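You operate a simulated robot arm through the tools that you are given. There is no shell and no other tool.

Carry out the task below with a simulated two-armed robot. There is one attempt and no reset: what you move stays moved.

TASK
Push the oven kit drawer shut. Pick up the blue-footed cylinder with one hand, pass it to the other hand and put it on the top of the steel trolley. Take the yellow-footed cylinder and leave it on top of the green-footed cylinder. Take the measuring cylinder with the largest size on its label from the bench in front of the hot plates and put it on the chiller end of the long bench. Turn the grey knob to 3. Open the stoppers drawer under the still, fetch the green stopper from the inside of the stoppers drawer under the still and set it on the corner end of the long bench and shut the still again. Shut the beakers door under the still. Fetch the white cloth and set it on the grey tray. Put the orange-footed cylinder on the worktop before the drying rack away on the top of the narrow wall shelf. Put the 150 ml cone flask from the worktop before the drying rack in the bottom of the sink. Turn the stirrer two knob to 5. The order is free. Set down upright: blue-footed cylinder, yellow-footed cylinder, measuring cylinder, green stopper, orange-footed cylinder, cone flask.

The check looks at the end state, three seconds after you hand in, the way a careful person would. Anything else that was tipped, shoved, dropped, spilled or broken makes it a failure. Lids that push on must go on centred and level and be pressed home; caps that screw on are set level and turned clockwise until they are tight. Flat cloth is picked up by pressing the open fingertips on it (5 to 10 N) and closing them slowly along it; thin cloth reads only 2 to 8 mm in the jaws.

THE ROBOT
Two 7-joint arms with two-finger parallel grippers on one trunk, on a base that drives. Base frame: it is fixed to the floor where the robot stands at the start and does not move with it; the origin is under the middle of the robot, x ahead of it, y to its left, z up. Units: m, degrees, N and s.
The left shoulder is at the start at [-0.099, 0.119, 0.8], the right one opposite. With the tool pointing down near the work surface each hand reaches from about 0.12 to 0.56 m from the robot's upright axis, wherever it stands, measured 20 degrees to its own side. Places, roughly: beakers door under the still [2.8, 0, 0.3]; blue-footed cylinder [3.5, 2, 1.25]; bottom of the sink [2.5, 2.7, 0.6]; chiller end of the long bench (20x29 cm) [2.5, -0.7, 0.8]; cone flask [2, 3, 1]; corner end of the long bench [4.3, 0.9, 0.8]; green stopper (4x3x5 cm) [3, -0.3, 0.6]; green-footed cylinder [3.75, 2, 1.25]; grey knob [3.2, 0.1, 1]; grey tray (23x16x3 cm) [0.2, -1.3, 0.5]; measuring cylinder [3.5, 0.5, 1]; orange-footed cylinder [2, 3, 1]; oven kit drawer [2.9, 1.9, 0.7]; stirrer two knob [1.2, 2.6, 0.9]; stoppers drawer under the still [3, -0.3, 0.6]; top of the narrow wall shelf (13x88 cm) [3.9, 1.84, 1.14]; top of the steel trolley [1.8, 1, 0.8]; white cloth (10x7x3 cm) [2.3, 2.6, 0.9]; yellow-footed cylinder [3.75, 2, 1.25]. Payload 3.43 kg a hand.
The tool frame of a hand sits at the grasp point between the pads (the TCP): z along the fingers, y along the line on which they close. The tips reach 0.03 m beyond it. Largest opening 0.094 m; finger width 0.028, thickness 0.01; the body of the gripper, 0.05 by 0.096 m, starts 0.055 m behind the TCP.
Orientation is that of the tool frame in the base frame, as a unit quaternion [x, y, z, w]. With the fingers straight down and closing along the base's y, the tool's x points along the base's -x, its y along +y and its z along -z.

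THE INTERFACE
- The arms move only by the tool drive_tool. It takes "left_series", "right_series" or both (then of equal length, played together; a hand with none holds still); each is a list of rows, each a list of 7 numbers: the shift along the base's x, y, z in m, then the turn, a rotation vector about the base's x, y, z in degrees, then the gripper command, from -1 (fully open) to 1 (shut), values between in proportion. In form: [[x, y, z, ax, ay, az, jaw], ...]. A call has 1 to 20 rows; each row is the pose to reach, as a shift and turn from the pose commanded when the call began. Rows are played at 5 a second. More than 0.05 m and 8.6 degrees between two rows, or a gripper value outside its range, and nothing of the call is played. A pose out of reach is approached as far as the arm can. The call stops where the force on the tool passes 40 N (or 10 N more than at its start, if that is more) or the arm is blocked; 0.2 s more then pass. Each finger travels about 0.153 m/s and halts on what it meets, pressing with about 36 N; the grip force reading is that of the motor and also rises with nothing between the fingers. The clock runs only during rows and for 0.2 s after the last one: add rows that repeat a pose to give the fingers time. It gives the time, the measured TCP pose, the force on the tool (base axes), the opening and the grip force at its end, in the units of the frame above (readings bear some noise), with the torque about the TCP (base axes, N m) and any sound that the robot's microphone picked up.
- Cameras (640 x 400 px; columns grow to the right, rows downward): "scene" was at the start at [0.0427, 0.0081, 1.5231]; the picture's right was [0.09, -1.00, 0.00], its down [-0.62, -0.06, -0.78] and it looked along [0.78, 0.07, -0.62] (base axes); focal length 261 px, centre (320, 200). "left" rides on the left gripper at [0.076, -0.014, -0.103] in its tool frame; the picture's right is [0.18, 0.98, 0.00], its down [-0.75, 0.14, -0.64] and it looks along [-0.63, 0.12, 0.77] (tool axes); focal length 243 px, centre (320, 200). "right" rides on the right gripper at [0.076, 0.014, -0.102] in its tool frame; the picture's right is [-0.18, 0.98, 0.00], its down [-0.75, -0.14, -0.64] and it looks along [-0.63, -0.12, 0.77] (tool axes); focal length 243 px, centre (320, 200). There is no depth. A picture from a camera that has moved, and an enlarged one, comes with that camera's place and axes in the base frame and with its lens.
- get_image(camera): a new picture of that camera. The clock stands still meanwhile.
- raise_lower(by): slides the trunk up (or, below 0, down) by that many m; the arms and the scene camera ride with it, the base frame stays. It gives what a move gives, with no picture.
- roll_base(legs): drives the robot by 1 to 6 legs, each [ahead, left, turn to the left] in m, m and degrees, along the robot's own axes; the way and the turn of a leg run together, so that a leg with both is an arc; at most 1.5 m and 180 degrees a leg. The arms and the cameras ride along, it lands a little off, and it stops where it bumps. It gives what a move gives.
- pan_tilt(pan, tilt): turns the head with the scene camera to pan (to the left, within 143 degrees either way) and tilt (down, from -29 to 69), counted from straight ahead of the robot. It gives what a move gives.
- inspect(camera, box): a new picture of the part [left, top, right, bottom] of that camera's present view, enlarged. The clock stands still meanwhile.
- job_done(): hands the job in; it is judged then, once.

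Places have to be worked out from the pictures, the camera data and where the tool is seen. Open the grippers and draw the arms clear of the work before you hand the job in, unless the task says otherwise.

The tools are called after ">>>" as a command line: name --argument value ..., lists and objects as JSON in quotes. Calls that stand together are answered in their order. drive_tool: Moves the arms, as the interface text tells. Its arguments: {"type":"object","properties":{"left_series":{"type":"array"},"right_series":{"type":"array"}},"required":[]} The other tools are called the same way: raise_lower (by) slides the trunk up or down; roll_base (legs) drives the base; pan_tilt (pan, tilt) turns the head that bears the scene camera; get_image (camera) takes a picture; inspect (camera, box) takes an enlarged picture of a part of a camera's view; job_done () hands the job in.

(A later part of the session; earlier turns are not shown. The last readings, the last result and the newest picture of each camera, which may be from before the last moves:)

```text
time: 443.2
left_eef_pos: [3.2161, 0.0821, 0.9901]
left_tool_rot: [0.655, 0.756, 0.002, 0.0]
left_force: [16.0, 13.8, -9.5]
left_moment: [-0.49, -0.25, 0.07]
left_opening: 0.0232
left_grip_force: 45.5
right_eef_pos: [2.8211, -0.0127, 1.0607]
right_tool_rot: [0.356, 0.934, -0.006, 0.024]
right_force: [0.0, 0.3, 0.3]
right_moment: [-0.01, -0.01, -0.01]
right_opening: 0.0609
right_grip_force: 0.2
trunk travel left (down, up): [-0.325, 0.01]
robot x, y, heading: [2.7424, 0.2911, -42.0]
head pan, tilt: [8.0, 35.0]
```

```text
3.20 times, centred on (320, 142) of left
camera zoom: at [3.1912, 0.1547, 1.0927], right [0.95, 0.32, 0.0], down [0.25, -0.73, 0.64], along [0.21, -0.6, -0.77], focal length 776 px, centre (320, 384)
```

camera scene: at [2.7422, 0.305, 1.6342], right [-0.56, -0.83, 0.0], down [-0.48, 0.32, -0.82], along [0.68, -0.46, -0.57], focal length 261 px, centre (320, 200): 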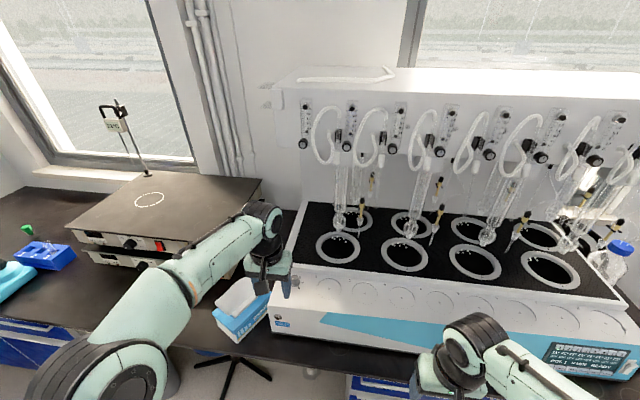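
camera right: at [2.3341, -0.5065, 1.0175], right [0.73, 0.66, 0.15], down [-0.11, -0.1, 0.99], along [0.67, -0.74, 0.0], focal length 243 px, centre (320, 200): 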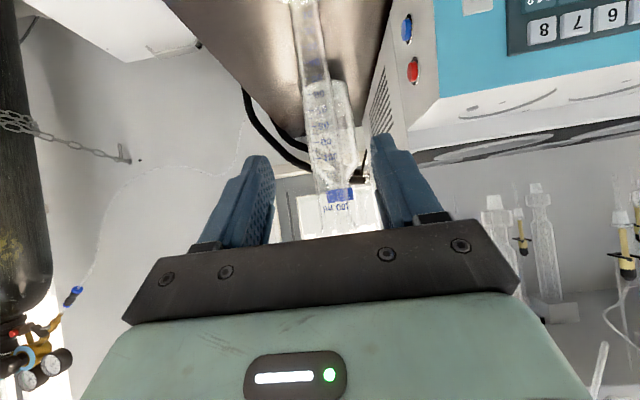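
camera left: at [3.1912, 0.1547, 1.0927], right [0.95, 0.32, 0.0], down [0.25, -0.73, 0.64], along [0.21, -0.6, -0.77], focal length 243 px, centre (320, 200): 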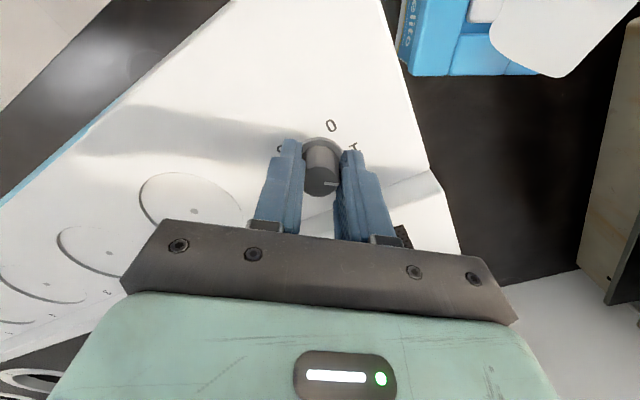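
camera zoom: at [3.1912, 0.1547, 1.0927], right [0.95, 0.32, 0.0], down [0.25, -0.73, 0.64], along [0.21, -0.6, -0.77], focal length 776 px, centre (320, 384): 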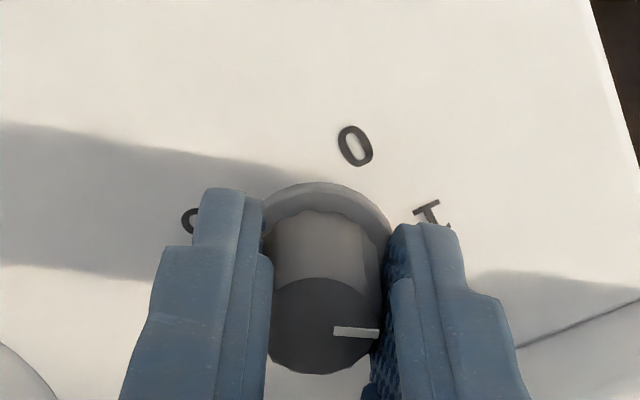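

The knob turned with the hand; about 77° remain to reach 3. I release, rise, yaw back 80° and re-check alignment.

>>> drive_tool --left_series '[[0, 0, 0, 0, 0, 0, 0.4], [0, 0, 0, 0, 0, 0, 0.04], [0, 0, 0.02, 0, 0, 0, 0.04], [0, 0, 0.04, 0, 0, 8, 0.04], [0, 0, 0.04, 0, 0, 16, 0.04], [0, 0, 0.04, 0, 0, 24, 0.04], [0, 0, 0.04, 0, 0, 32, 0.04], [0, 0, 0.04, 0, 0, 40, 0.04], [0, 0, 0.04, 0, 0, 48, 0.04], [0, 0, 0.04, 0, 0, 56, 0.04], [0, 0, 0.04, 0, 0, 64, 0.04], [0, 0, 0.04, 0, 0, 72, 0.04], [0, 0, 0.04, 0, 0, 80, 0.04]]'

>>> inspect --camera "left" --box '[220, 60, 420, 185]'

```text
time: 446.0
left_eef_pos: [3.2136, 0.0803, 1.0305]
left_tool_rot: [0.013, 1.0, 0.001, -0.001]
left_force: [-0.6, 0.2, 0.5]
left_moment: [0.02, 0.01, -0.02]
left_opening: 0.0452
left_grip_force: 0.1
right_eef_pos: [2.8175, -0.0141, 1.0617]
right_tool_rot: [0.357, 0.934, -0.004, 0.024]
right_force: [0.1, 1.2, 0.4]
right_moment: [-0.02, -0.02, 0.03]
right_opening: 0.061
right_grip_force: 0.1
trunk travel left (down, up): [-0.325, 0.01]
robot x, y, heading: [2.7376, 0.2921, -42.1]
head pan, tilt: [8.0, 35.0]
```

```text
3.20 times, centred on (320, 122) of left
camera zoom: at [3.1368, 0.0675, 1.1337], right [-0.16, 0.99, 0.0], down [0.76, 0.12, 0.64], along [0.63, 0.1, -0.77], focal length 776 px, centre (320, 448)
```

zoom: 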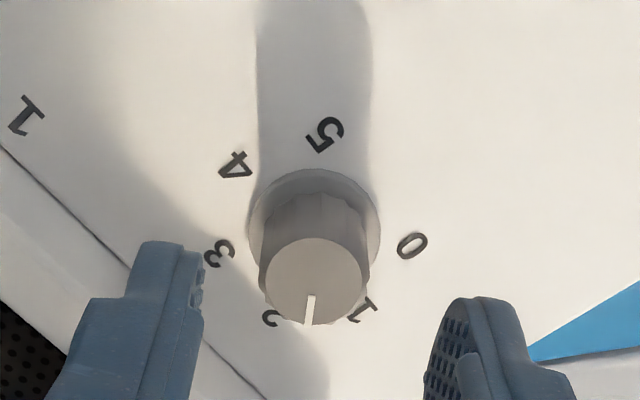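

The pointer now stands midway between 1 and 2 as expected, and the hand is centred. I descend, grip again and turn 77° more.

>>> drive_tool --left_series '[[0.001, 0, -0.015, 0, 0, 0, 0.04], [0.001, -0.001, -0.03, 0, 0, 0, 0.04], [0.001, -0.001, -0.041, 0, 0, 0, 0.04], [0.001, -0.001, -0.041, 0, 0, 0, 0.3], [0.001, -0.001, -0.041, 0, 0, 0, 0.6], [0.001, -0.001, -0.041, 0, 0, 0, 0.9], [0.001, -0.001, -0.041, 0, 0, 0, 0.9]]'

>>> drive_tool --left_series '[[0, 0, 0, 0, 0, -8, 0.9], [0, 0, 0, 0, 0, -16, 0.9], [0, 0, 0, 0, 0, -24, 0.9], [0, 0, 0, 0, 0, -32, 0.9], [0, 0, 0, 0, 0, -40, 0.9], [0, 0, 0, 0, 0, -48, 0.9], [0, 0, 0, 0, 0, -56, 0.9], [0, 0, 0, 0, 0, -64, 0.9], [0, 0, 0, 0, 0, -72, 0.9], [0, 0, 0, 0, 0, -77, 0.9]]'

>>> inspect --camera "left" --box '[220, 80, 420, 205]'

```text
time: 447.6
left_eef_pos: [3.2149, 0.0797, 0.989]
left_tool_rot: [0.015, 1.0, 0.0, -0.002]
left_force: [0.0, 3.6, -2.4]
left_moment: [-0.34, -0.42, -0.01]
left_opening: 0.0233
left_grip_force: 44.7
right_eef_pos: [2.8177, -0.0131, 1.0603]
right_tool_rot: [0.357, 0.934, -0.005, 0.024]
right_force: [0.8, 0.0, -0.1]
right_moment: [-0.04, 0.02, 0.0]
right_opening: 0.0612
right_grip_force: 0.0
trunk travel left (down, up): [-0.325, 0.01]
robot x, y, heading: [2.7404, 0.2891, -42.0]
head pan, tilt: [8.0, 35.0]
```

```text
time: 449.8
left_eef_pos: [3.2158, 0.082, 0.9896]
left_tool_rot: [0.633, 0.774, 0.0, 0.001]
left_force: [11.8, 19.5, 15.2]
left_moment: [0.04, 0.18, 0.05]
left_opening: 0.0236
left_grip_force: 44.9
right_eef_pos: [2.8177, -0.0116, 1.0615]
right_tool_rot: [0.356, 0.934, -0.005, 0.025]
right_force: [-0.4, 0.1, -0.4]
right_moment: [-0.01, -0.01, -0.01]
right_opening: 0.0613
right_grip_force: 0.1
trunk travel left (down, up): [-0.325, 0.01]
robot x, y, heading: [2.7377, 0.2938, -41.7]
head pan, tilt: [8.0, 35.0]
```

```text
3.20 times, centred on (320, 142) of left
camera zoom: at [3.1872, 0.1534, 1.0926], right [0.93, 0.37, 0.0], down [0.28, -0.71, 0.64], along [0.24, -0.6, -0.77], focal length 776 px, centre (320, 384)
```

zoom: 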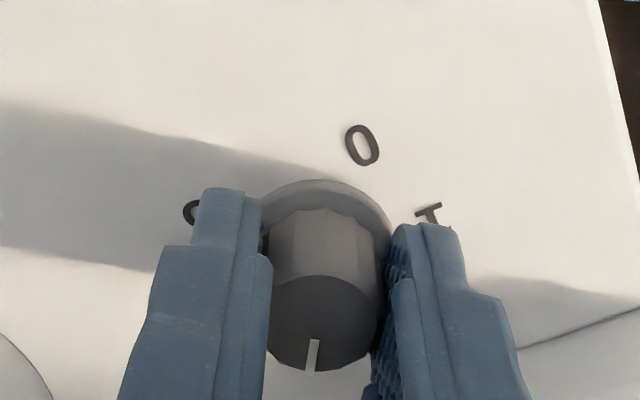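

Turned. I release, rise, and verify the pointer against the digits.

>>> drive_tool --left_series '[[0, 0, 0, 0, 0, 0, 0.4], [0, 0, 0, 0, 0, 0, 0.04], [0, 0, 0.02, 0, 0, 0, 0.04], [0, 0, 0.05, 0, 0, 8, 0.04], [-0.01, 0.01, 0.07, 0, 0, 16, 0.04], [-0.02, 0.02, 0.08, 0, 0, 24, 0.04], [-0.03, 0.03, 0.09, 0, 0, 32, 0.04], [-0.04, 0.04, 0.1, 0, 0, 37, 0.04]]'

>>> get_image --camera "left"

>>> inspect --camera "left" --box '[260, 60, 420, 160]'

```text
time: 451.6
left_eef_pos: [3.1742, 0.1192, 1.0889]
left_tool_rot: [0.356, 0.935, 0.0, 0.0]
left_force: [0.3, -0.4, 0.3]
left_moment: [0.02, 0.03, 0.02]
left_opening: 0.0451
left_grip_force: 0.0
right_eef_pos: [2.8185, -0.0145, 1.0617]
right_tool_rot: [0.357, 0.934, -0.005, 0.025]
right_force: [0.0, 0.3, -0.8]
right_moment: [0.01, 0.02, 0.0]
right_opening: 0.0609
right_grip_force: 0.0
trunk travel left (down, up): [-0.325, 0.01]
robot x, y, heading: [2.7389, 0.2885, -42.0]
head pan, tilt: [8.0, 35.0]
```

```text
taken
camera left: at [3.1078, 0.1583, 1.1924], right [0.52, 0.86, 0.0], down [0.66, -0.4, 0.64], along [0.55, -0.33, -0.77], focal length 243 px, centre (320, 200)
```

left: 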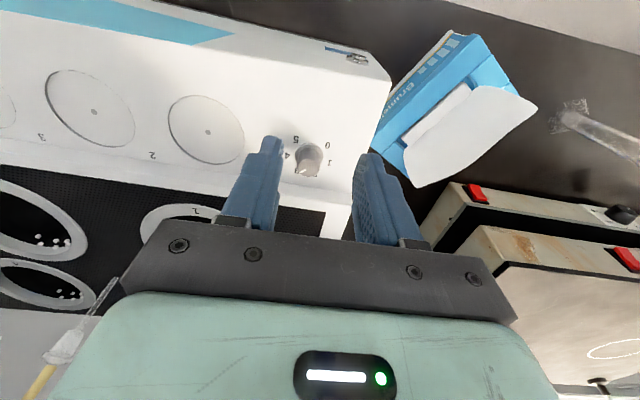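

```text
4.00 times, centred on (340, 110) of left
camera zoom: at [3.1078, 0.1583, 1.1924], right [0.52, 0.86, 0.0], down [0.66, -0.4, 0.64], along [0.55, -0.33, -0.77], focal length 970 px, centre (240, 560)
```

zoom: 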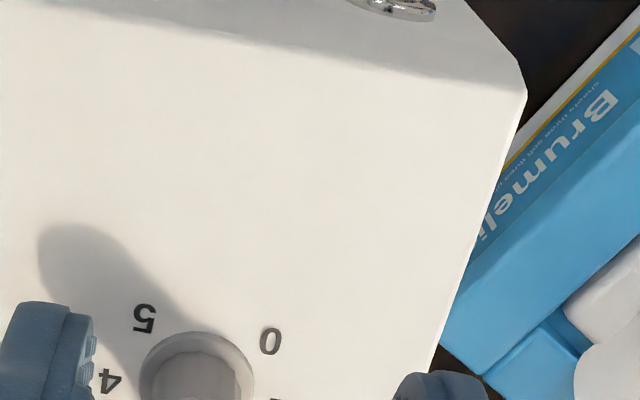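

>>> inspect --camera "left" --box '[260, 110, 380, 200]'

>>> inspect --camera "scene" --box '[240, 255, 330, 311]'

```text
4.44 times, centred on (320, 155) of left
camera zoom: at [3.1078, 0.1583, 1.1924], right [0.52, 0.86, 0.0], down [0.66, -0.4, 0.64], along [0.55, -0.33, -0.77], focal length 1078 px, centre (320, 400)
```

zoom: 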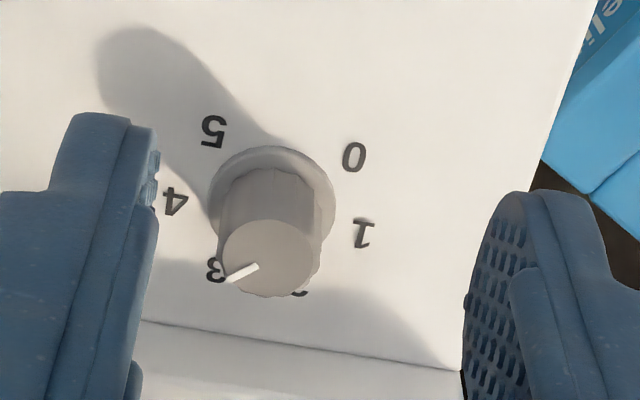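

```text
7.11 times, centred on (285, 283) of scene
camera zoom: at [2.7785, 0.2724, 1.6343], right [-0.56, -0.83, 0.0], down [-0.47, 0.32, -0.82], along [0.68, -0.46, -0.57], focal length 1858 px, centre (569, -390)
```

zoom: 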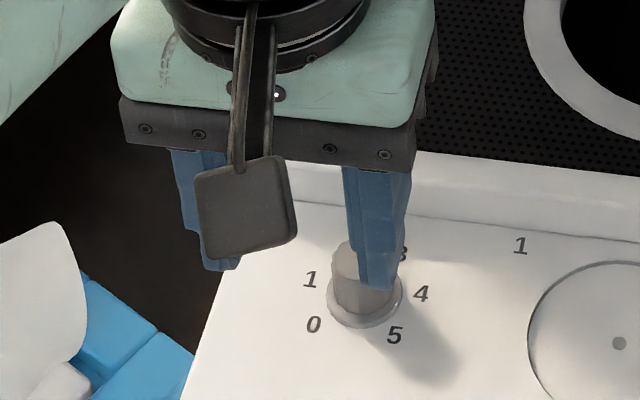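

The pointer looks close to 3 but perhaps slightly beyond; I zoom in tightly to measure it.

>>> inspect --camera "left" --box '[280, 130, 344, 180]'

```text
8.00 times, centred on (312, 155) of left
camera zoom: at [3.1078, 0.1583, 1.1924], right [0.52, 0.86, 0.0], down [0.66, -0.4, 0.64], along [0.55, -0.33, -0.77], focal length 1941 px, centre (384, 560)
```

zoom: 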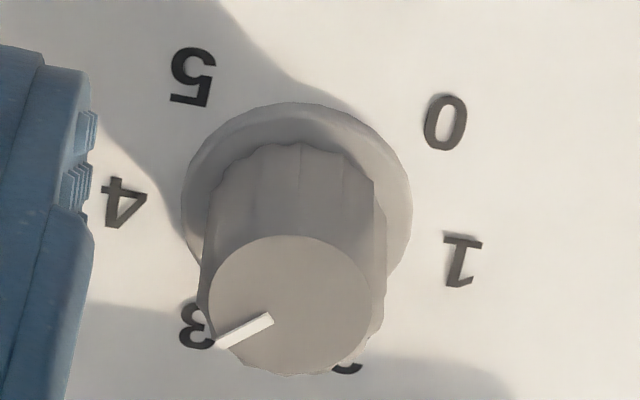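

By back-projection the pointer is at about 3.4, slightly past 3. I clear the hand and verify with the head camera.

>>> drive_tool --left_series '[[0.01, 0.03, 0.01, 0, 0, 0, 0.04], [0.02, 0.06, 0.02, 0, 0, 0, 0.04], [0.03, 0.09, 0.03, 0, 0, 0, 0.04]]'

>>> pan_tilt --pan 10 --tilt 50

>>> get_image --camera "scene"

```text
time: 452.4
left_eef_pos: [3.2048, 0.2102, 1.1199]
left_tool_rot: [0.356, 0.934, -0.001, -0.001]
left_force: [0.2, -0.4, 0.1]
left_moment: [0.03, 0.01, -0.05]
left_opening: 0.0451
left_grip_force: 0.0
right_eef_pos: [2.8168, -0.0133, 1.0611]
right_tool_rot: [0.357, 0.934, -0.006, 0.025]
right_force: [0.4, 0.4, 0.1]
right_moment: [0.02, 0.01, -0.04]
right_opening: 0.0611
right_grip_force: 0.1
trunk travel left (down, up): [-0.325, 0.01]
robot x, y, heading: [2.7434, 0.293, -42.1]
head pan, tilt: [8.0, 35.0]
```

```text
time: 453.1
left_eef_pos: [3.2058, 0.2093, 1.1181]
left_tool_rot: [0.357, 0.934, 0.001, 0.0]
left_force: [-0.7, -0.3, -0.8]
left_moment: [0.04, -0.01, -0.01]
left_opening: 0.045
left_grip_force: 0.1
right_eef_pos: [2.8183, -0.0139, 1.0606]
right_tool_rot: [0.357, 0.934, -0.004, 0.024]
right_force: [-0.5, -0.1, 1.1]
right_moment: [-0.01, -0.01, -0.03]
right_opening: 0.0612
right_grip_force: 0.0
trunk travel left (down, up): [-0.325, 0.01]
robot x, y, heading: [2.7409, 0.2921, -42.4]
head pan, tilt: [10.0, 50.0]
```

```text
taken
camera scene: at [2.7713, 0.2803, 1.6126], right [-0.53, -0.85, 0.0], down [-0.65, 0.41, -0.64], along [0.55, -0.34, -0.77], focal length 261 px, centre (320, 200)
```

scene: 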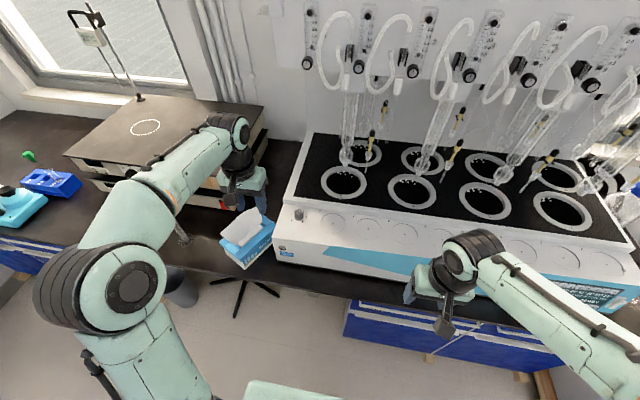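

>>> inspect --camera "scene" --box '[283, 203, 315, 223]'

```text
16.00 times, centred on (299, 213) of scene
camera zoom: at [2.7713, 0.2803, 1.6126], right [-0.53, -0.85, 0.0], down [-0.65, 0.41, -0.64], along [0.55, -0.34, -0.77], focal length 4179 px, centre (656, -8)
```

zoom: 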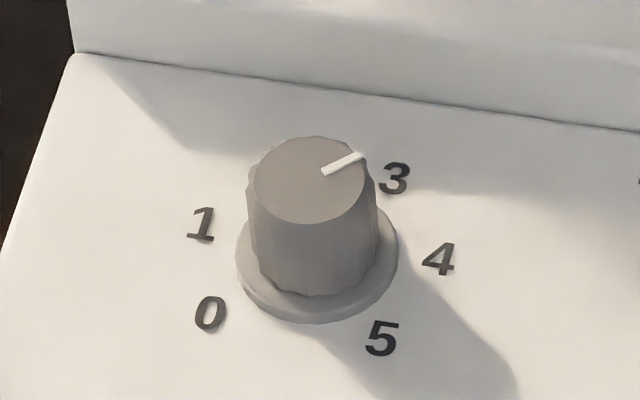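

Both cameras agree: the pointer sits about 21° past 3 (release pushed it on because of side load). I go back, grip it and turn it back 21° anticlockwise, this time relieving the side force before release.

>>> drive_tool --left_series '[[0.002, -0.033, -0.015, 0, 0, -3, 0.04], [0.005, -0.066, -0.03, 0, 0, -6, 0.04], [0.007, -0.098, -0.05, 0, 0, -10, 0.04], [0.0095, -0.13, -0.08, 0, 0, -10, 0.04]]'

>>> inspect --camera "left" --box '[220, 60, 420, 185]'

```text
time: 454.1
left_eef_pos: [3.211, 0.0779, 1.0368]
left_tool_rot: [0.436, 0.9, 0.0, -0.001]
left_force: [-0.1, -0.4, -0.7]
left_moment: [-0.01, 0.01, 0.01]
left_opening: 0.045
left_grip_force: 0.0
right_eef_pos: [2.8183, -0.0157, 1.0612]
right_tool_rot: [0.357, 0.934, -0.004, 0.024]
right_force: [-0.1, -0.7, -0.5]
right_moment: [-0.03, 0.0, 0.04]
right_opening: 0.0613
right_grip_force: 0.0
trunk travel left (down, up): [-0.325, 0.01]
robot x, y, heading: [2.7409, 0.292, -42.2]
head pan, tilt: [10.0, 50.0]
```

```text
3.20 times, centred on (320, 122) of left
camera zoom: at [3.153, 0.1275, 1.1403], right [0.66, 0.75, 0.0], down [0.58, -0.51, 0.64], along [0.48, -0.42, -0.77], focal length 776 px, centre (320, 448)
```

zoom: 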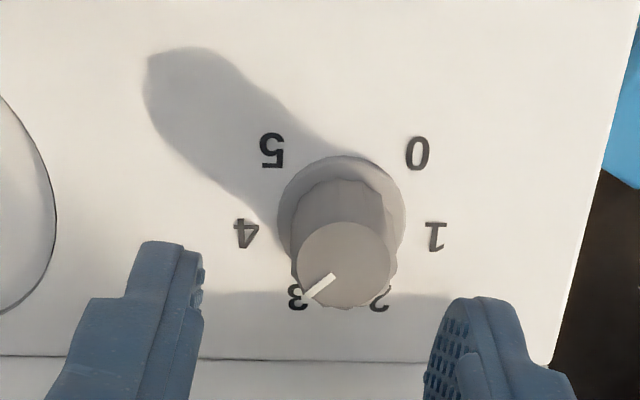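

>>> drive_tool --left_series '[[0.0031, 0.005, -0.015, 0, 0, 0, 0.04], [0.0031, 0.005, -0.035, 0, 0, 0, 0.04], [0.0031, 0.005, -0.047, 0, 0, 0, 0.04]]'

>>> inspect --camera "left" --box '[220, 80, 420, 205]'

```text
time: 454.9
left_eef_pos: [3.2169, 0.0845, 0.9902]
left_tool_rot: [0.436, 0.9, 0.0, -0.001]
left_force: [-1.0, -0.1, 0.4]
left_moment: [0.02, 0.0, 0.01]
left_opening: 0.0451
left_grip_force: 0.0
right_eef_pos: [2.8181, -0.014, 1.0616]
right_tool_rot: [0.357, 0.934, -0.005, 0.024]
right_force: [-0.6, -0.1, 0.8]
right_moment: [-0.02, 0.01, -0.05]
right_opening: 0.0607
right_grip_force: 0.1
trunk travel left (down, up): [-0.325, 0.01]
robot x, y, heading: [2.7424, 0.2907, -41.9]
head pan, tilt: [10.0, 50.0]
```

```text
3.20 times, centred on (320, 142) of left
camera zoom: at [3.1579, 0.1346, 1.0934], right [0.66, 0.75, 0.0], down [0.58, -0.5, 0.64], along [0.48, -0.42, -0.77], focal length 776 px, centre (320, 384)
```

zoom: 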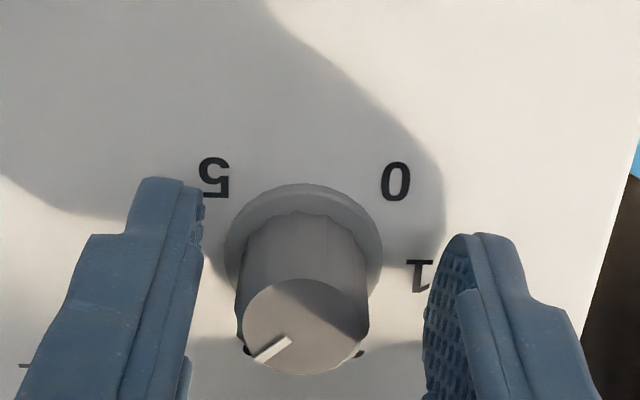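

>>> drive_tool --left_series '[[-0.0023, -0.0004, -0.001, 0, 0, 0, 0.2], [-0.0023, -0.0004, -0.001, 0, 0, 0, 0.5], [-0.0023, -0.0004, -0.001, 0, 0, 0, 0.9], [-0.0023, -0.0004, -0.001, 0, 0, 0, 0.9]]'

>>> drive_tool --left_series '[[0, 0, 0, 0, 0, 7, 0.9], [0, 0, 0, 0, 0, 14, 0.9], [0, 0, 0, 0, 0, 21, 0.9], [0, 0, 0, 0, 0, 21, 0.9]]'

>>> inspect --camera "left" --box '[220, 80, 420, 205]'

```text
time: 455.9
left_eef_pos: [3.2129, 0.0816, 0.9897]
left_tool_rot: [0.436, 0.9, 0.0, -0.001]
left_force: [-2.0, -1.7, -2.8]
left_moment: [-0.22, -0.22, 0.0]
left_opening: 0.0235
left_grip_force: 44.9
right_eef_pos: [2.8173, -0.0146, 1.0612]
right_tool_rot: [0.357, 0.934, -0.004, 0.024]
right_force: [-0.5, 0.6, 0.3]
right_moment: [0.02, 0.01, -0.01]
right_opening: 0.0609
right_grip_force: 0.2
trunk travel left (down, up): [-0.325, 0.01]
robot x, y, heading: [2.7407, 0.292, -41.9]
head pan, tilt: [10.0, 50.0]
```

```text
time: 456.9
left_eef_pos: [3.2136, 0.0816, 0.9889]
left_tool_rot: [0.266, 0.964, 0.0, -0.002]
left_force: [-13.1, -2.8, -9.9]
left_moment: [-0.47, -0.37, -0.05]
left_opening: 0.0239
left_grip_force: 45.5
right_eef_pos: [2.8166, -0.0161, 1.0602]
right_tool_rot: [0.357, 0.934, -0.004, 0.024]
right_force: [0.5, 0.5, -0.6]
right_moment: [0.01, -0.02, 0.01]
right_opening: 0.0612
right_grip_force: 0.1
trunk travel left (down, up): [-0.325, 0.01]
robot x, y, heading: [2.7395, 0.2917, -42.1]
head pan, tilt: [10.0, 50.0]
```

```text
3.20 times, centred on (320, 142) of left
camera zoom: at [3.1403, 0.1078, 1.0929], right [0.34, 0.94, 0.0], down [0.72, -0.26, 0.64], along [0.6, -0.22, -0.77], focal length 776 px, centre (320, 384)
```

zoom: 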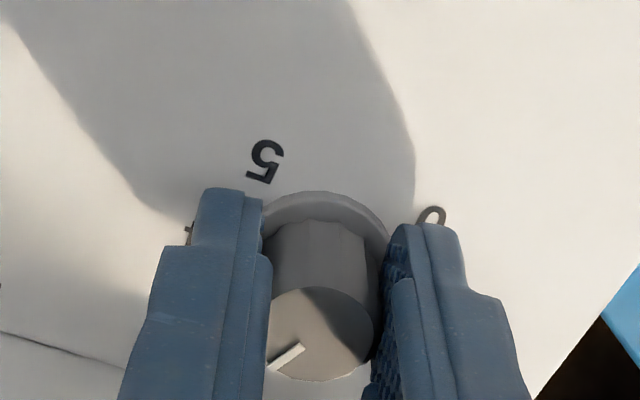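

The gripped pointer reads about −71° (3 lies at −69°). I relieve the side force (13 N) before opening.

>>> drive_tool --left_series '[[-0.0014, -0.0003, -0.001, 0, 0, 0, 0.9], [-0.0014, -0.0003, -0.001, 0, 0, 0, 0.9]]'

```text
time: 457.5
left_eef_pos: [3.2131, 0.0815, 0.9894]
left_tool_rot: [0.265, 0.964, 0.0, -0.001]
left_force: [-6.5, -7.7, -6.3]
left_moment: [0.89, 1.0, -0.03]
left_opening: 0.0233
left_grip_force: 45.2
right_eef_pos: [2.8184, -0.0147, 1.06]
right_tool_rot: [0.358, 0.933, -0.004, 0.024]
right_force: [0.1, -0.8, -0.1]
right_moment: [-0.02, 0.01, 0.02]
right_opening: 0.0607
right_grip_force: 0.0
trunk travel left (down, up): [-0.325, 0.01]
robot x, y, heading: [2.7356, 0.2915, -42.1]
head pan, tilt: [10.0, 50.0]
```

>>> drive_tool --left_series '[[-0.0007, -0.0008, -0.0006, 0, 0, 0, 0.9], [-0.0007, -0.0008, -0.0006, 0, 0, 0, 0.9]]'

>>> drive_tool --left_series '[[0, 0, 0, 0, 0, 0, 0.6], [0, 0, 0, 0, 0, 0, 0.4], [0, 0, 0, 0, 0, 0, 0.2], [0, 0, 0, 0, 0, 0, 0.04], [0, 0, 0.02, 0, 0, 0, 0.04], [0, 0, 0.05, 0, 0, 0, 0.04], [0.0, 0.035, 0.07, 0, 0, 0, 0.04], [0.01, 0.07, 0.09, 0, 0, 0, 0.04], [0.02, 0.105, 0.11, 0, 0, 0, 0.04]]'

>>> inspect --camera "scene" --box '[283, 203, 315, 223]'

```text
time: 458.1
left_eef_pos: [3.2131, 0.0811, 0.9896]
left_tool_rot: [0.265, 0.964, 0.001, 0.0]
left_force: [-2.7, -3.1, -0.4]
left_moment: [0.02, 1.02, -0.03]
left_opening: 0.0235
left_grip_force: 44.7
right_eef_pos: [2.8182, -0.0145, 1.0603]
right_tool_rot: [0.357, 0.934, -0.005, 0.024]
right_force: [-0.2, 0.7, 0.1]
right_moment: [0.0, -0.01, 0.0]
right_opening: 0.061
right_grip_force: 0.1
trunk travel left (down, up): [-0.325, 0.01]
robot x, y, heading: [2.7366, 0.2885, -42.2]
head pan, tilt: [10.0, 50.0]
```

```text
time: 460.1
left_eef_pos: [3.2312, 0.1878, 1.0977]
left_tool_rot: [0.265, 0.964, 0.0, -0.001]
left_force: [0.3, 0.4, 0.1]
left_moment: [-0.02, 0.0, 0.0]
left_opening: 0.0451
left_grip_force: 0.1
right_eef_pos: [2.8183, -0.013, 1.0623]
right_tool_rot: [0.358, 0.933, -0.004, 0.026]
right_force: [-0.8, 0.2, 0.0]
right_moment: [-0.04, -0.02, -0.03]
right_opening: 0.061
right_grip_force: 0.1
trunk travel left (down, up): [-0.325, 0.01]
robot x, y, heading: [2.7338, 0.2911, -41.8]
head pan, tilt: [10.0, 50.0]
```

```text
16.00 times, centred on (299, 213) of scene
camera zoom: at [2.7712, 0.2813, 1.6126], right [-0.53, -0.85, 0.0], down [-0.65, 0.41, -0.64], along [0.55, -0.34, -0.77], focal length 4179 px, centre (656, -8)
```

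zoom: 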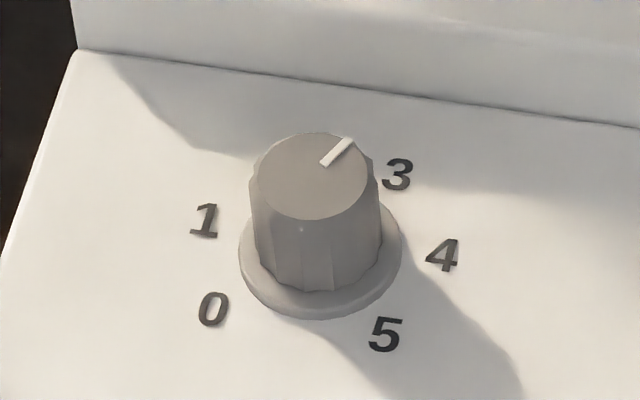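

The pointer now reads about 3.05 — on 3. Next I drive back to the oven counter to verify the kit drawer is fully home.

>>> roll_base --legs '[[-0.3, 0, 0], [0, 0.75, 0], [0, 0, 45], [0, 0, 45], [0, 0.6, 0]]'

>>> pan_tilt --pan 5 --tilt 45

>>> get_image --camera "scene"

```text
time: 478.1
left_eef_pos: [2.6884, 1.9306, 1.0998]
left_tool_rot: [-0.489, 0.872, 0.0, -0.001]
left_force: [-0.2, -0.7, 0.5]
left_moment: [0.0, -0.02, 0.01]
left_opening: 0.0451
left_grip_force: 0.2
right_eef_pos: [2.885, 1.5127, 1.0603]
right_tool_rot: [-0.402, 0.915, 0.013, 0.02]
right_force: [0.6, 0.3, 0.2]
right_moment: [-0.02, -0.01, 0.0]
right_opening: 0.0609
right_grip_force: 0.1
trunk travel left (down, up): [-0.325, 0.01]
robot x, y, heading: [2.5805, 1.4408, 47.1]
head pan, tilt: [10.0, 50.0]
```

```text
time: 478.7
left_eef_pos: [2.6887, 1.9302, 1.0988]
left_tool_rot: [-0.489, 0.872, -0.001, -0.001]
left_force: [-0.8, -0.7, 1.0]
left_moment: [0.05, -0.01, -0.04]
left_opening: 0.0452
left_grip_force: 0.2
right_eef_pos: [2.886, 1.5134, 1.0596]
right_tool_rot: [-0.401, 0.916, 0.013, 0.021]
right_force: [-0.3, -0.2, -0.2]
right_moment: [0.01, -0.02, -0.03]
right_opening: 0.0612
right_grip_force: 0.2
trunk travel left (down, up): [-0.325, 0.01]
robot x, y, heading: [2.5784, 1.4379, 47.4]
head pan, tilt: [5.0, 45.0]
```

```text
taken
camera scene: at [2.5979, 1.4702, 1.6195], right [0.79, -0.61, 0.0], down [-0.43, -0.56, -0.71], along [0.43, 0.56, -0.71], focal length 261 px, centre (320, 200)
```

scene: 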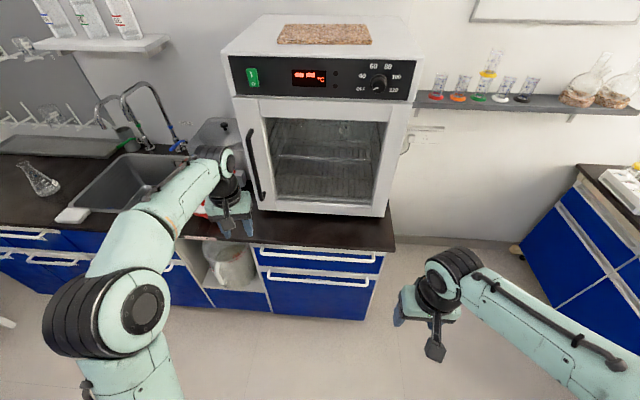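

>>> inspect --camera "scene" --box '[240, 230, 400, 330]'

>>> inspect --camera "scene" --box '[340, 235, 400, 275]'

```text
4.00 times, centred on (320, 280) of scene
camera zoom: at [2.5979, 1.4702, 1.6195], right [0.79, -0.61, 0.0], down [-0.43, -0.56, -0.71], along [0.43, 0.56, -0.71], focal length 1045 px, centre (320, -120)
```

zoom: 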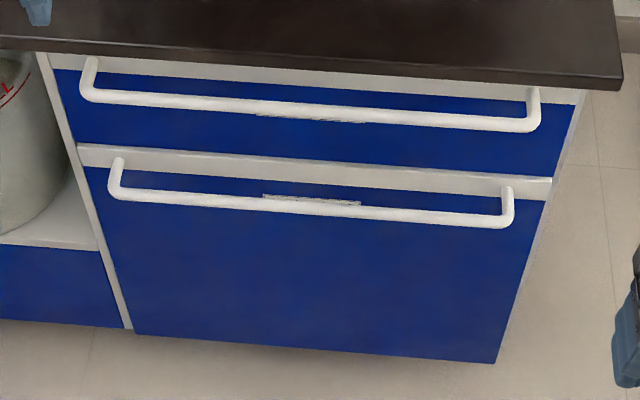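

```text
10.00 times, centred on (370, 255) of scene
camera zoom: at [2.5979, 1.4702, 1.6195], right [0.79, -0.61, 0.0], down [-0.43, -0.56, -0.71], along [0.43, 0.56, -0.71], focal length 2612 px, centre (-180, -350)
```

zoom: 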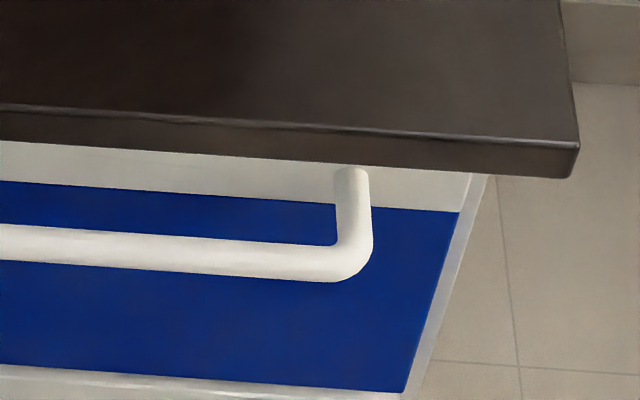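

The drawer front looks coplanar with the door below. To be certain I give it a push with the right hand: lower the trunk, pitch the right hand, and tuck the left hand back.

>>> raise_lower --by -0.2

>>> drive_tool --left_series '[[-0.019, -0.021, 0.03, 0, 0, 0, 0.5], [-0.038, -0.042, 0.06, 0, 0, 0, 1], [-0.057, -0.062, 0.09, 0, 0, 0, 1], [-0.076, -0.083, 0.12, 0, 0, 0, 1], [-0.095, -0.104, 0.15, 0, 0, 0, 1], [-0.115, -0.125, 0.17, 0, 0, 0, 1]]' --right_series '[[0, 0, -0.015, 5.9, -5.4, 0, 0.5], [0, 0, -0.03, 11.8, -10.8, 0, 1], [0.01, 0.01, -0.05, 17.7, -16.3, 0, 1], [0.02, 0.02, -0.07, 23.6, -21.7, 0, 1], [0.03, 0.03, -0.09, 29.4, -27.1, 0, 1], [0.04, 0.045, -0.11, 35.3, -32.5, 0, 1]]'

>>> roll_base --legs '[[0, 0.12, 0], [0.2, 0, 0]]'

>>> get_image --camera "right"

>>> get_image --camera "scene"

```text
time: 480.9
left_eef_pos: [2.6873, 1.9295, 0.9002]
left_tool_rot: [-0.489, 0.873, 0.0, 0.001]
left_force: [0.8, 1.6, 0.1]
left_moment: [0.03, 0.0, -0.04]
left_opening: 0.0449
left_grip_force: 0.1
right_eef_pos: [2.8847, 1.5138, 0.8609]
right_tool_rot: [-0.402, 0.915, 0.014, 0.021]
right_force: [-0.7, 0.6, 0.7]
right_moment: [-0.02, -0.04, -0.01]
right_opening: 0.061
right_grip_force: 0.0
trunk travel left (down, up): [-0.125, 0.21]
robot x, y, heading: [2.5796, 1.4389, 47.2]
head pan, tilt: [5.0, 45.0]
```

```text
time: 482.3
left_eef_pos: [2.5725, 1.807, 1.0691]
left_tool_rot: [-0.488, 0.873, -0.001, -0.001]
left_force: [-0.6, 0.2, -0.2]
left_moment: [0.03, 0.0, 0.01]
left_opening: 0.0002
left_grip_force: 33.2
right_eef_pos: [2.926, 1.559, 0.7515]
right_tool_rot: [-0.363, 0.829, 0.174, 0.39]
right_force: [-0.7, 0.3, 1.5]
right_moment: [-0.05, -0.03, -0.03]
right_opening: 0.0
right_grip_force: 32.8
trunk travel left (down, up): [-0.125, 0.21]
robot x, y, heading: [2.5781, 1.4389, 47.4]
head pan, tilt: [5.0, 45.0]
```

```text
time: 485.2
left_eef_pos: [2.6149, 2.0326, 1.0677]
left_tool_rot: [-0.492, 0.871, 0.0, 0.0]
left_force: [-0.3, 0.8, 0.3]
left_moment: [-0.03, -0.02, -0.01]
left_opening: 0.0
left_grip_force: 33.1
right_eef_pos: [2.9699, 1.7864, 0.7531]
right_tool_rot: [-0.368, 0.825, 0.177, 0.39]
right_force: [-0.3, 0.6, -0.1]
right_moment: [-0.01, 0.03, -0.02]
right_opening: 0.0
right_grip_force: 32.6
trunk travel left (down, up): [-0.125, 0.21]
robot x, y, heading: [2.6206, 1.6615, 47.5]
head pan, tilt: [5.0, 45.0]
```

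```text
taken
camera right: at [2.8725, 1.7019, 0.7572], right [-0.65, 0.74, 0.15], down [0.09, -0.11, 0.99], along [0.75, 0.66, 0.0], focal length 243 px, centre (320, 200)
```

right: 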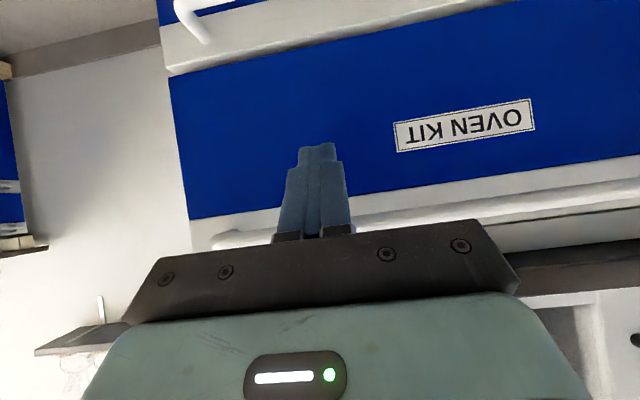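

```text
taken
camera scene: at [2.6505, 1.7058, 1.4147], right [0.79, -0.61, 0.0], down [-0.43, -0.56, -0.71], along [0.43, 0.56, -0.71], focal length 261 px, centre (320, 200)
```

scene: 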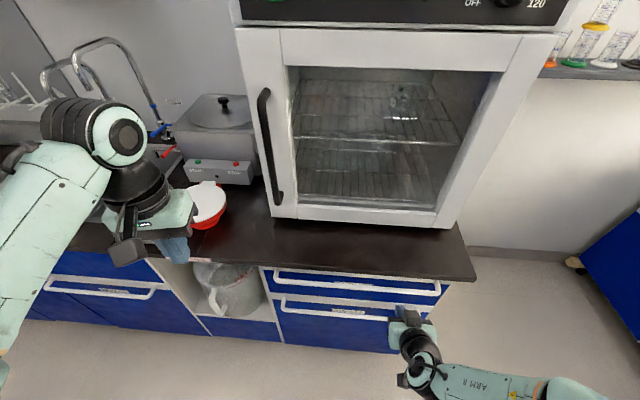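

The right fingers face the OVEN KIT drawer front. I push gently forward until contact.

>>> drive_tool --right_series '[[0.0134, 0.0148, 0, 0, 0, 0, 1], [0.0269, 0.0296, 0, 0, 0, 0, 1], [0.0403, 0.0445, 0, 0, 0, 0, 1], [0.047, 0.0519, 0, 0, 0, 0, 1], [0.0538, 0.0593, 0, 0, 0, 0, 1], [0.0605, 0.0667, 0, 0, 0, 0, 1], [0.0672, 0.0741, 0, 0, 0, 0, 1], [0.074, 0.0815, 0, 0, 0, 0, 1]]'

>>> get_image --camera "right"

```text
time: 486.1
left_eef_pos: [2.6138, 2.0311, 1.0675]
left_tool_rot: [-0.491, 0.871, 0.0, 0.0]
left_force: [-0.2, 0.0, -0.4]
left_moment: [-0.02, -0.04, -0.02]
left_opening: 0.0
left_grip_force: 32.9
right_eef_pos: [3.0053, 1.8288, 0.7443]
right_tool_rot: [-0.368, 0.83, 0.174, 0.381]
right_force: [-7.4, -9.4, 5.1]
right_moment: [0.02, -0.05, -0.09]
right_opening: 0.0
right_grip_force: 33.2
trunk travel left (down, up): [-0.125, 0.21]
robot x, y, heading: [2.6195, 1.6636, 47.3]
head pan, tilt: [5.0, 45.0]
stopped in row 4 (right hand): the force on the tool passed its limit at 54 N (the readings are from after the stop); the commanded pose is now the measured one
```

```text
taken
camera right: at [2.9102, 1.7445, 0.7525], right [-0.65, 0.74, 0.15], down [0.11, -0.1, 0.99], along [0.75, 0.66, -0.02], focal length 243 px, centre (320, 200)
```

right: 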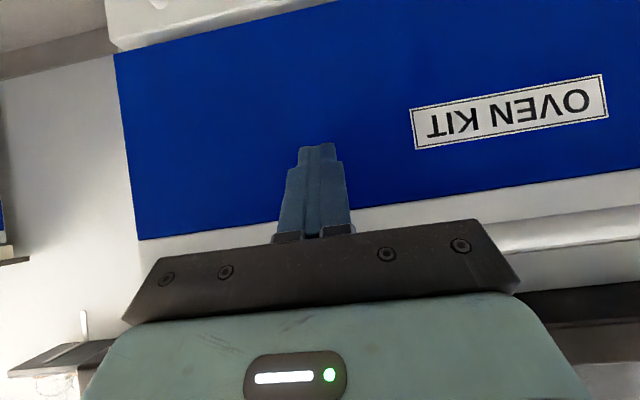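

The drawer is firmly home (54 N, no movement). I retract the right hand, raise the trunk again, and drive to the stirrers on the left bench.

>>> drive_tool --right_series '[[-0.02, -0.022, 0, 0, 0, 0, 1], [-0.045, -0.049, 0.02, -5.9, 5.4, 0, 0], [-0.06, -0.066, 0.05, -11.8, 10.8, 0, 0], [-0.07, -0.077, 0.08, -17.7, 16.3, 0, 0], [-0.08, -0.088, 0.11, -23.6, 21.7, 0, 0], [-0.09, -0.099, 0.14, -29.4, 27.1, 0, -0.3], [-0.1, -0.11, 0.17, -35.3, 32.5, 0, -0.3]]'

>>> raise_lower --by 0.2

>>> roll_base --legs '[[-0.2, 0, 0], [0, 1.2, 0], [0, 0, 90]]'

>>> pan_tilt --pan 0 --tilt 35

>>> get_image --camera "scene"

```text
time: 487.7
left_eef_pos: [2.6137, 2.0324, 1.0669]
left_tool_rot: [-0.491, 0.871, 0.0, -0.001]
left_force: [0.4, 0.1, -0.3]
left_moment: [-0.02, 0.02, -0.02]
left_opening: 0.0
left_grip_force: 33.0
right_eef_pos: [2.9059, 1.7192, 0.9134]
right_tool_rot: [-0.404, 0.915, 0.013, 0.008]
right_force: [-0.1, -0.7, 0.4]
right_moment: [0.02, -0.04, 0.02]
right_opening: 0.061
right_grip_force: 0.0
trunk travel left (down, up): [-0.125, 0.21]
robot x, y, heading: [2.6198, 1.6647, 47.3]
head pan, tilt: [5.0, 45.0]
```

```text
time: 489.9
left_eef_pos: [2.612, 2.0311, 1.2679]
left_tool_rot: [-0.491, 0.871, -0.001, 0.0]
left_force: [-0.3, 0.0, -0.1]
left_moment: [0.03, -0.01, 0.03]
left_opening: 0.0
left_grip_force: 33.4
right_eef_pos: [2.9072, 1.72, 1.1141]
right_tool_rot: [-0.404, 0.915, 0.013, 0.009]
right_force: [-0.9, 0.0, -0.1]
right_moment: [0.0, 0.01, 0.0]
right_opening: 0.0614
right_grip_force: 0.0
trunk travel left (down, up): [-0.325, 0.01]
robot x, y, heading: [2.6243, 1.66, 47.5]
head pan, tilt: [5.0, 45.0]
```

```text
time: 505.6
left_eef_pos: [1.2407, 2.3332, 1.2679]
left_tool_rot: [0.961, -0.278, 0.0, 0.001]
left_force: [0.0, 0.2, -0.9]
left_moment: [-0.01, 0.02, 0.01]
left_opening: 0.0
left_grip_force: 33.2
right_eef_pos: [1.5571, 2.6212, 1.1137]
right_tool_rot: [0.929, -0.369, -0.015, 0.002]
right_force: [0.7, 0.4, -0.1]
right_moment: [0.0, 0.02, 0.01]
right_opening: 0.061
right_grip_force: 0.1
trunk travel left (down, up): [-0.325, 0.01]
robot x, y, heading: [1.61, 2.3381, 136.6]
head pan, tilt: [5.0, 45.0]
```

```text
time: 506.4
left_eef_pos: [1.2414, 2.3332, 1.2686]
left_tool_rot: [0.961, -0.278, 0.001, 0.0]
left_force: [0.3, -1.0, -0.6]
left_moment: [0.02, 0.02, 0.0]
left_opening: 0.0
left_grip_force: 32.8
right_eef_pos: [1.5567, 2.62, 1.1142]
right_tool_rot: [0.929, -0.369, -0.016, 0.003]
right_force: [0.6, -0.1, 0.0]
right_moment: [-0.02, 0.03, 0.04]
right_opening: 0.0611
right_grip_force: 0.0
trunk travel left (down, up): [-0.325, 0.01]
robot x, y, heading: [1.6074, 2.332, 136.6]
head pan, tilt: [0.0, 35.0]
```

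```text
taken
camera scene: at [1.5785, 2.3632, 1.6343], right [0.69, 0.73, 0.0], down [0.42, -0.39, -0.82], along [-0.59, 0.56, -0.57], focal length 261 px, centre (320, 200)
```

scene: 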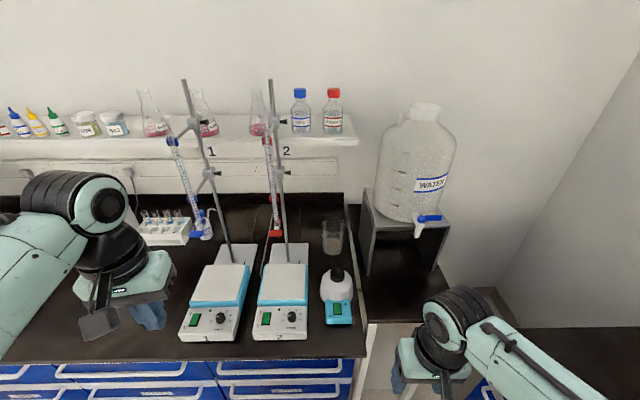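

Stirrer 2 (right one, number "2" on wall and unit) is ahead. I zoom on its knob.

>>> inspect --camera "scene" --box '[250, 285, 330, 345]'

>>> inspect --camera "scene" --box '[276, 303, 312, 331]'

```text
6.67 times, centred on (290, 315) of scene
camera zoom: at [1.5785, 2.3632, 1.6343], right [0.69, 0.73, 0.0], down [0.42, -0.39, -0.82], along [-0.59, 0.56, -0.57], focal length 1741 px, centre (520, -567)
```

zoom: 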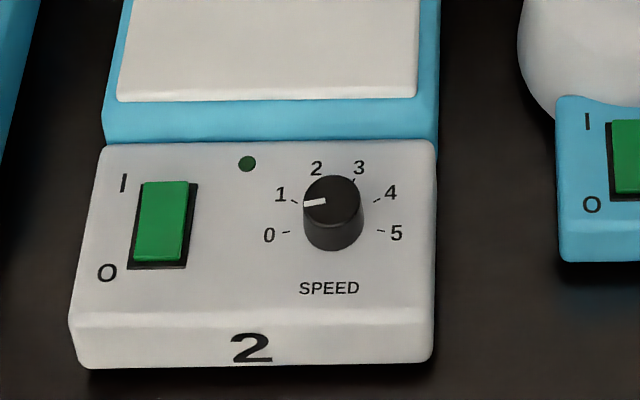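

```text
14.29 times, centred on (294, 317) of scene
camera zoom: at [1.5785, 2.3632, 1.6343], right [0.69, 0.73, 0.0], down [0.42, -0.39, -0.82], along [-0.59, 0.56, -0.57], focal length 3732 px, centre (691, -1471)
```

zoom: 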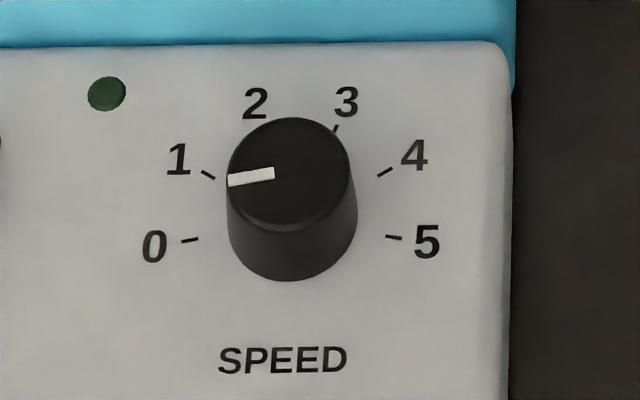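

Stirrer 2's dial: pointer at 0, 5 is about 200° clockwise (≈40° per step); the panel slopes ~10° toward me. I shift right a little and bring the left hand over for a look.

>>> roll_base --legs '[[0, -0.08, 0.8]]'

>>> drive_tool --left_series '[[-0.018, 0.028, -0.025, 0, 0, 0, 0.04], [-0.036, 0.056, -0.05, 0, 0, 0, 0.04], [-0.054, 0.084, -0.08, 0, 0, 0, 0.04], [-0.06, 0.1, -0.115, 0, 0, 0, 0.04], [-0.06, 0.11, -0.15, 0, 0, 0, 0.04]]'

>>> get_image --camera "left"

>>> get_image --camera "scene"

```text
time: 507.7
left_eef_pos: [1.293, 2.3838, 1.2677]
left_tool_rot: [0.963, -0.27, 0.001, 0.0]
left_force: [0.3, 0.4, 0.0]
left_moment: [0.0, 0.01, 0.01]
left_opening: 0.0001
left_grip_force: 32.9
right_eef_pos: [1.6052, 2.6767, 1.114]
right_tool_rot: [0.932, -0.362, -0.016, 0.002]
right_force: [-0.2, -0.4, 0.8]
right_moment: [0.01, 0.01, 0.0]
right_opening: 0.061
right_grip_force: 0.1
trunk travel left (down, up): [-0.325, 0.01]
robot x, y, heading: [1.6635, 2.391, 137.5]
head pan, tilt: [0.0, 35.0]
```

```text
time: 508.9
left_eef_pos: [1.2314, 2.4936, 1.1192]
left_tool_rot: [0.963, -0.27, 0.001, 0.0]
left_force: [-0.8, -0.6, -0.5]
left_moment: [0.01, 0.0, 0.02]
left_opening: 0.0453
left_grip_force: 0.0
right_eef_pos: [1.6049, 2.6769, 1.1141]
right_tool_rot: [0.932, -0.363, -0.016, 0.002]
right_force: [0.1, 0.4, 0.5]
right_moment: [0.02, 0.0, -0.03]
right_opening: 0.0612
right_grip_force: 0.1
trunk travel left (down, up): [-0.325, 0.01]
robot x, y, heading: [1.6638, 2.3904, 137.3]
head pan, tilt: [0.0, 35.0]
```

```text
taken
camera left: at [1.3046, 2.4652, 1.2234], right [-0.35, -0.94, 0.0], down [-0.72, 0.27, 0.64], along [-0.6, 0.23, -0.77], focal length 243 px, centre (320, 200)
```

left: 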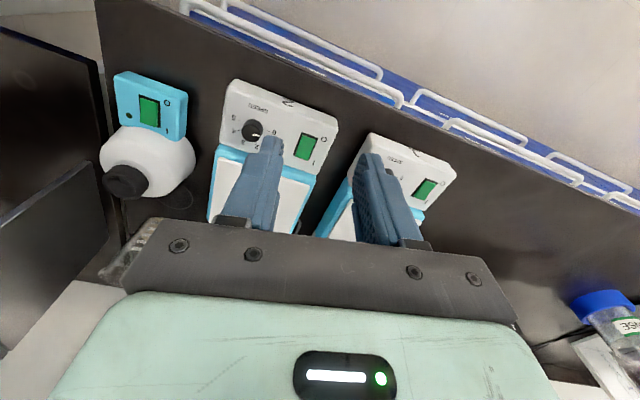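

```text
taken
camera scene: at [1.6305, 2.4195, 1.6343], right [0.68, 0.74, 0.0], down [0.42, -0.39, -0.82], along [-0.6, 0.55, -0.57], focal length 261 px, centre (320, 200)
```

scene: 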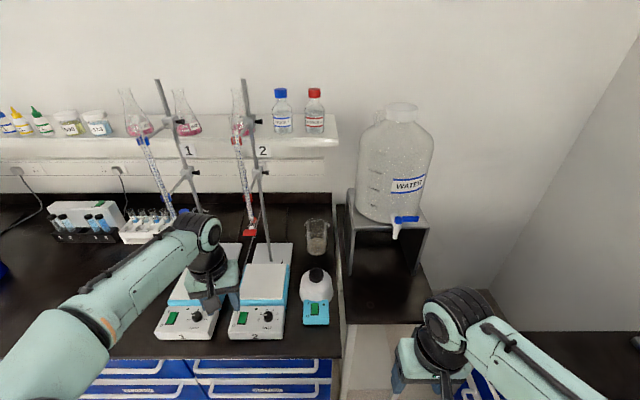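

Triangulation puts the knob's top at (1.206, 2.601, 0.908). I move over it, yaw 24° further, then pitch 10° to match the sloped panel.

>>> drive_tool --left_series '[[-0.0086, 0.03, -0.02, 0, 0, 8, 0.04], [-0.0172, 0.06, -0.04, 0, 0, 16, 0.04], [-0.02, 0.085, -0.06, 0, 0, 24, 0.04]]'

>>> drive_tool --left_series '[[0, 0, 0, 3.4, 3.7, 0, 0.04], [0, 0, 0, 6.77, 7.36, 0, 0.04]]'

>>> get_image --camera "left"

>>> inspect --camera "left" --box '[240, 60, 400, 160]'

```text
time: 509.7
left_eef_pos: [1.2119, 2.5791, 1.0587]
left_tool_rot: [0.998, -0.062, 0.0, 0.001]
left_force: [-0.5, 0.2, 0.0]
left_moment: [0.0, 0.02, 0.02]
left_opening: 0.0451
left_grip_force: 0.1
right_eef_pos: [1.6061, 2.6764, 1.1156]
right_tool_rot: [0.932, -0.363, -0.017, 0.003]
right_force: [-0.1, 0.6, -0.6]
right_moment: [-0.03, -0.02, -0.03]
right_opening: 0.0615
right_grip_force: 0.0
trunk travel left (down, up): [-0.325, 0.01]
robot x, y, heading: [1.6643, 2.3907, 137.4]
head pan, tilt: [0.0, 35.0]
```

```text
time: 510.3
left_eef_pos: [1.2126, 2.5781, 1.0585]
left_tool_rot: [0.994, -0.063, -0.067, -0.056]
left_force: [-0.4, -0.1, 0.5]
left_moment: [0.03, -0.02, 0.0]
left_opening: 0.0451
left_grip_force: 0.1
right_eef_pos: [1.6054, 2.6754, 1.1142]
right_tool_rot: [0.932, -0.362, -0.015, 0.002]
right_force: [-0.8, 0.1, -0.2]
right_moment: [0.0, -0.03, 0.0]
right_opening: 0.0611
right_grip_force: 0.1
trunk travel left (down, up): [-0.325, 0.01]
robot x, y, heading: [1.6619, 2.3871, 137.4]
head pan, tilt: [0.0, 35.0]
```

```text
taken
camera left: at [1.3024, 2.5703, 1.1512], right [0.05, -0.99, -0.13], down [-0.68, -0.13, 0.72], along [-0.73, 0.05, -0.68], focal length 243 px, centre (320, 200)
```

left: 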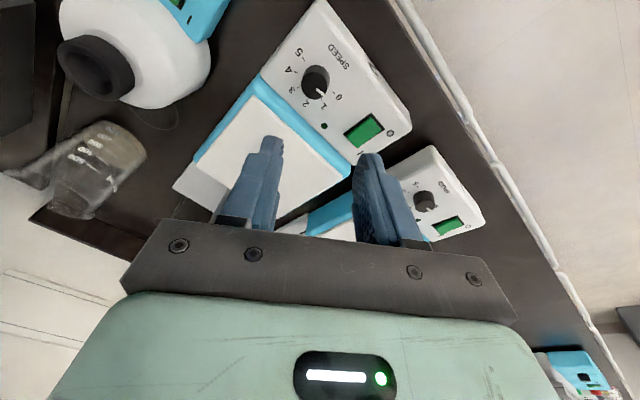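

```text
4.00 times, centred on (320, 110) of left
camera zoom: at [1.3024, 2.5703, 1.1512], right [0.05, -0.99, -0.13], down [-0.68, -0.13, 0.72], along [-0.73, 0.05, -0.68], focal length 970 px, centre (320, 560)
```

zoom: 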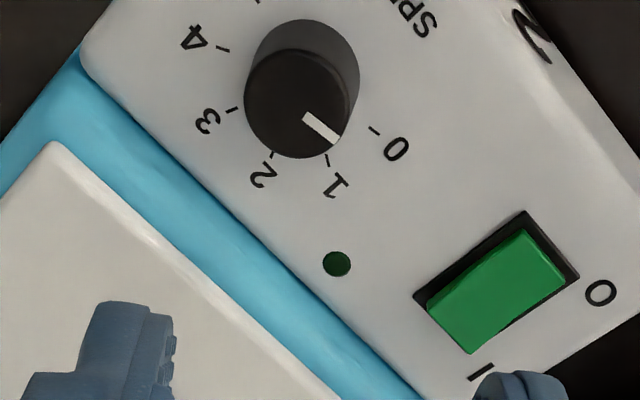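

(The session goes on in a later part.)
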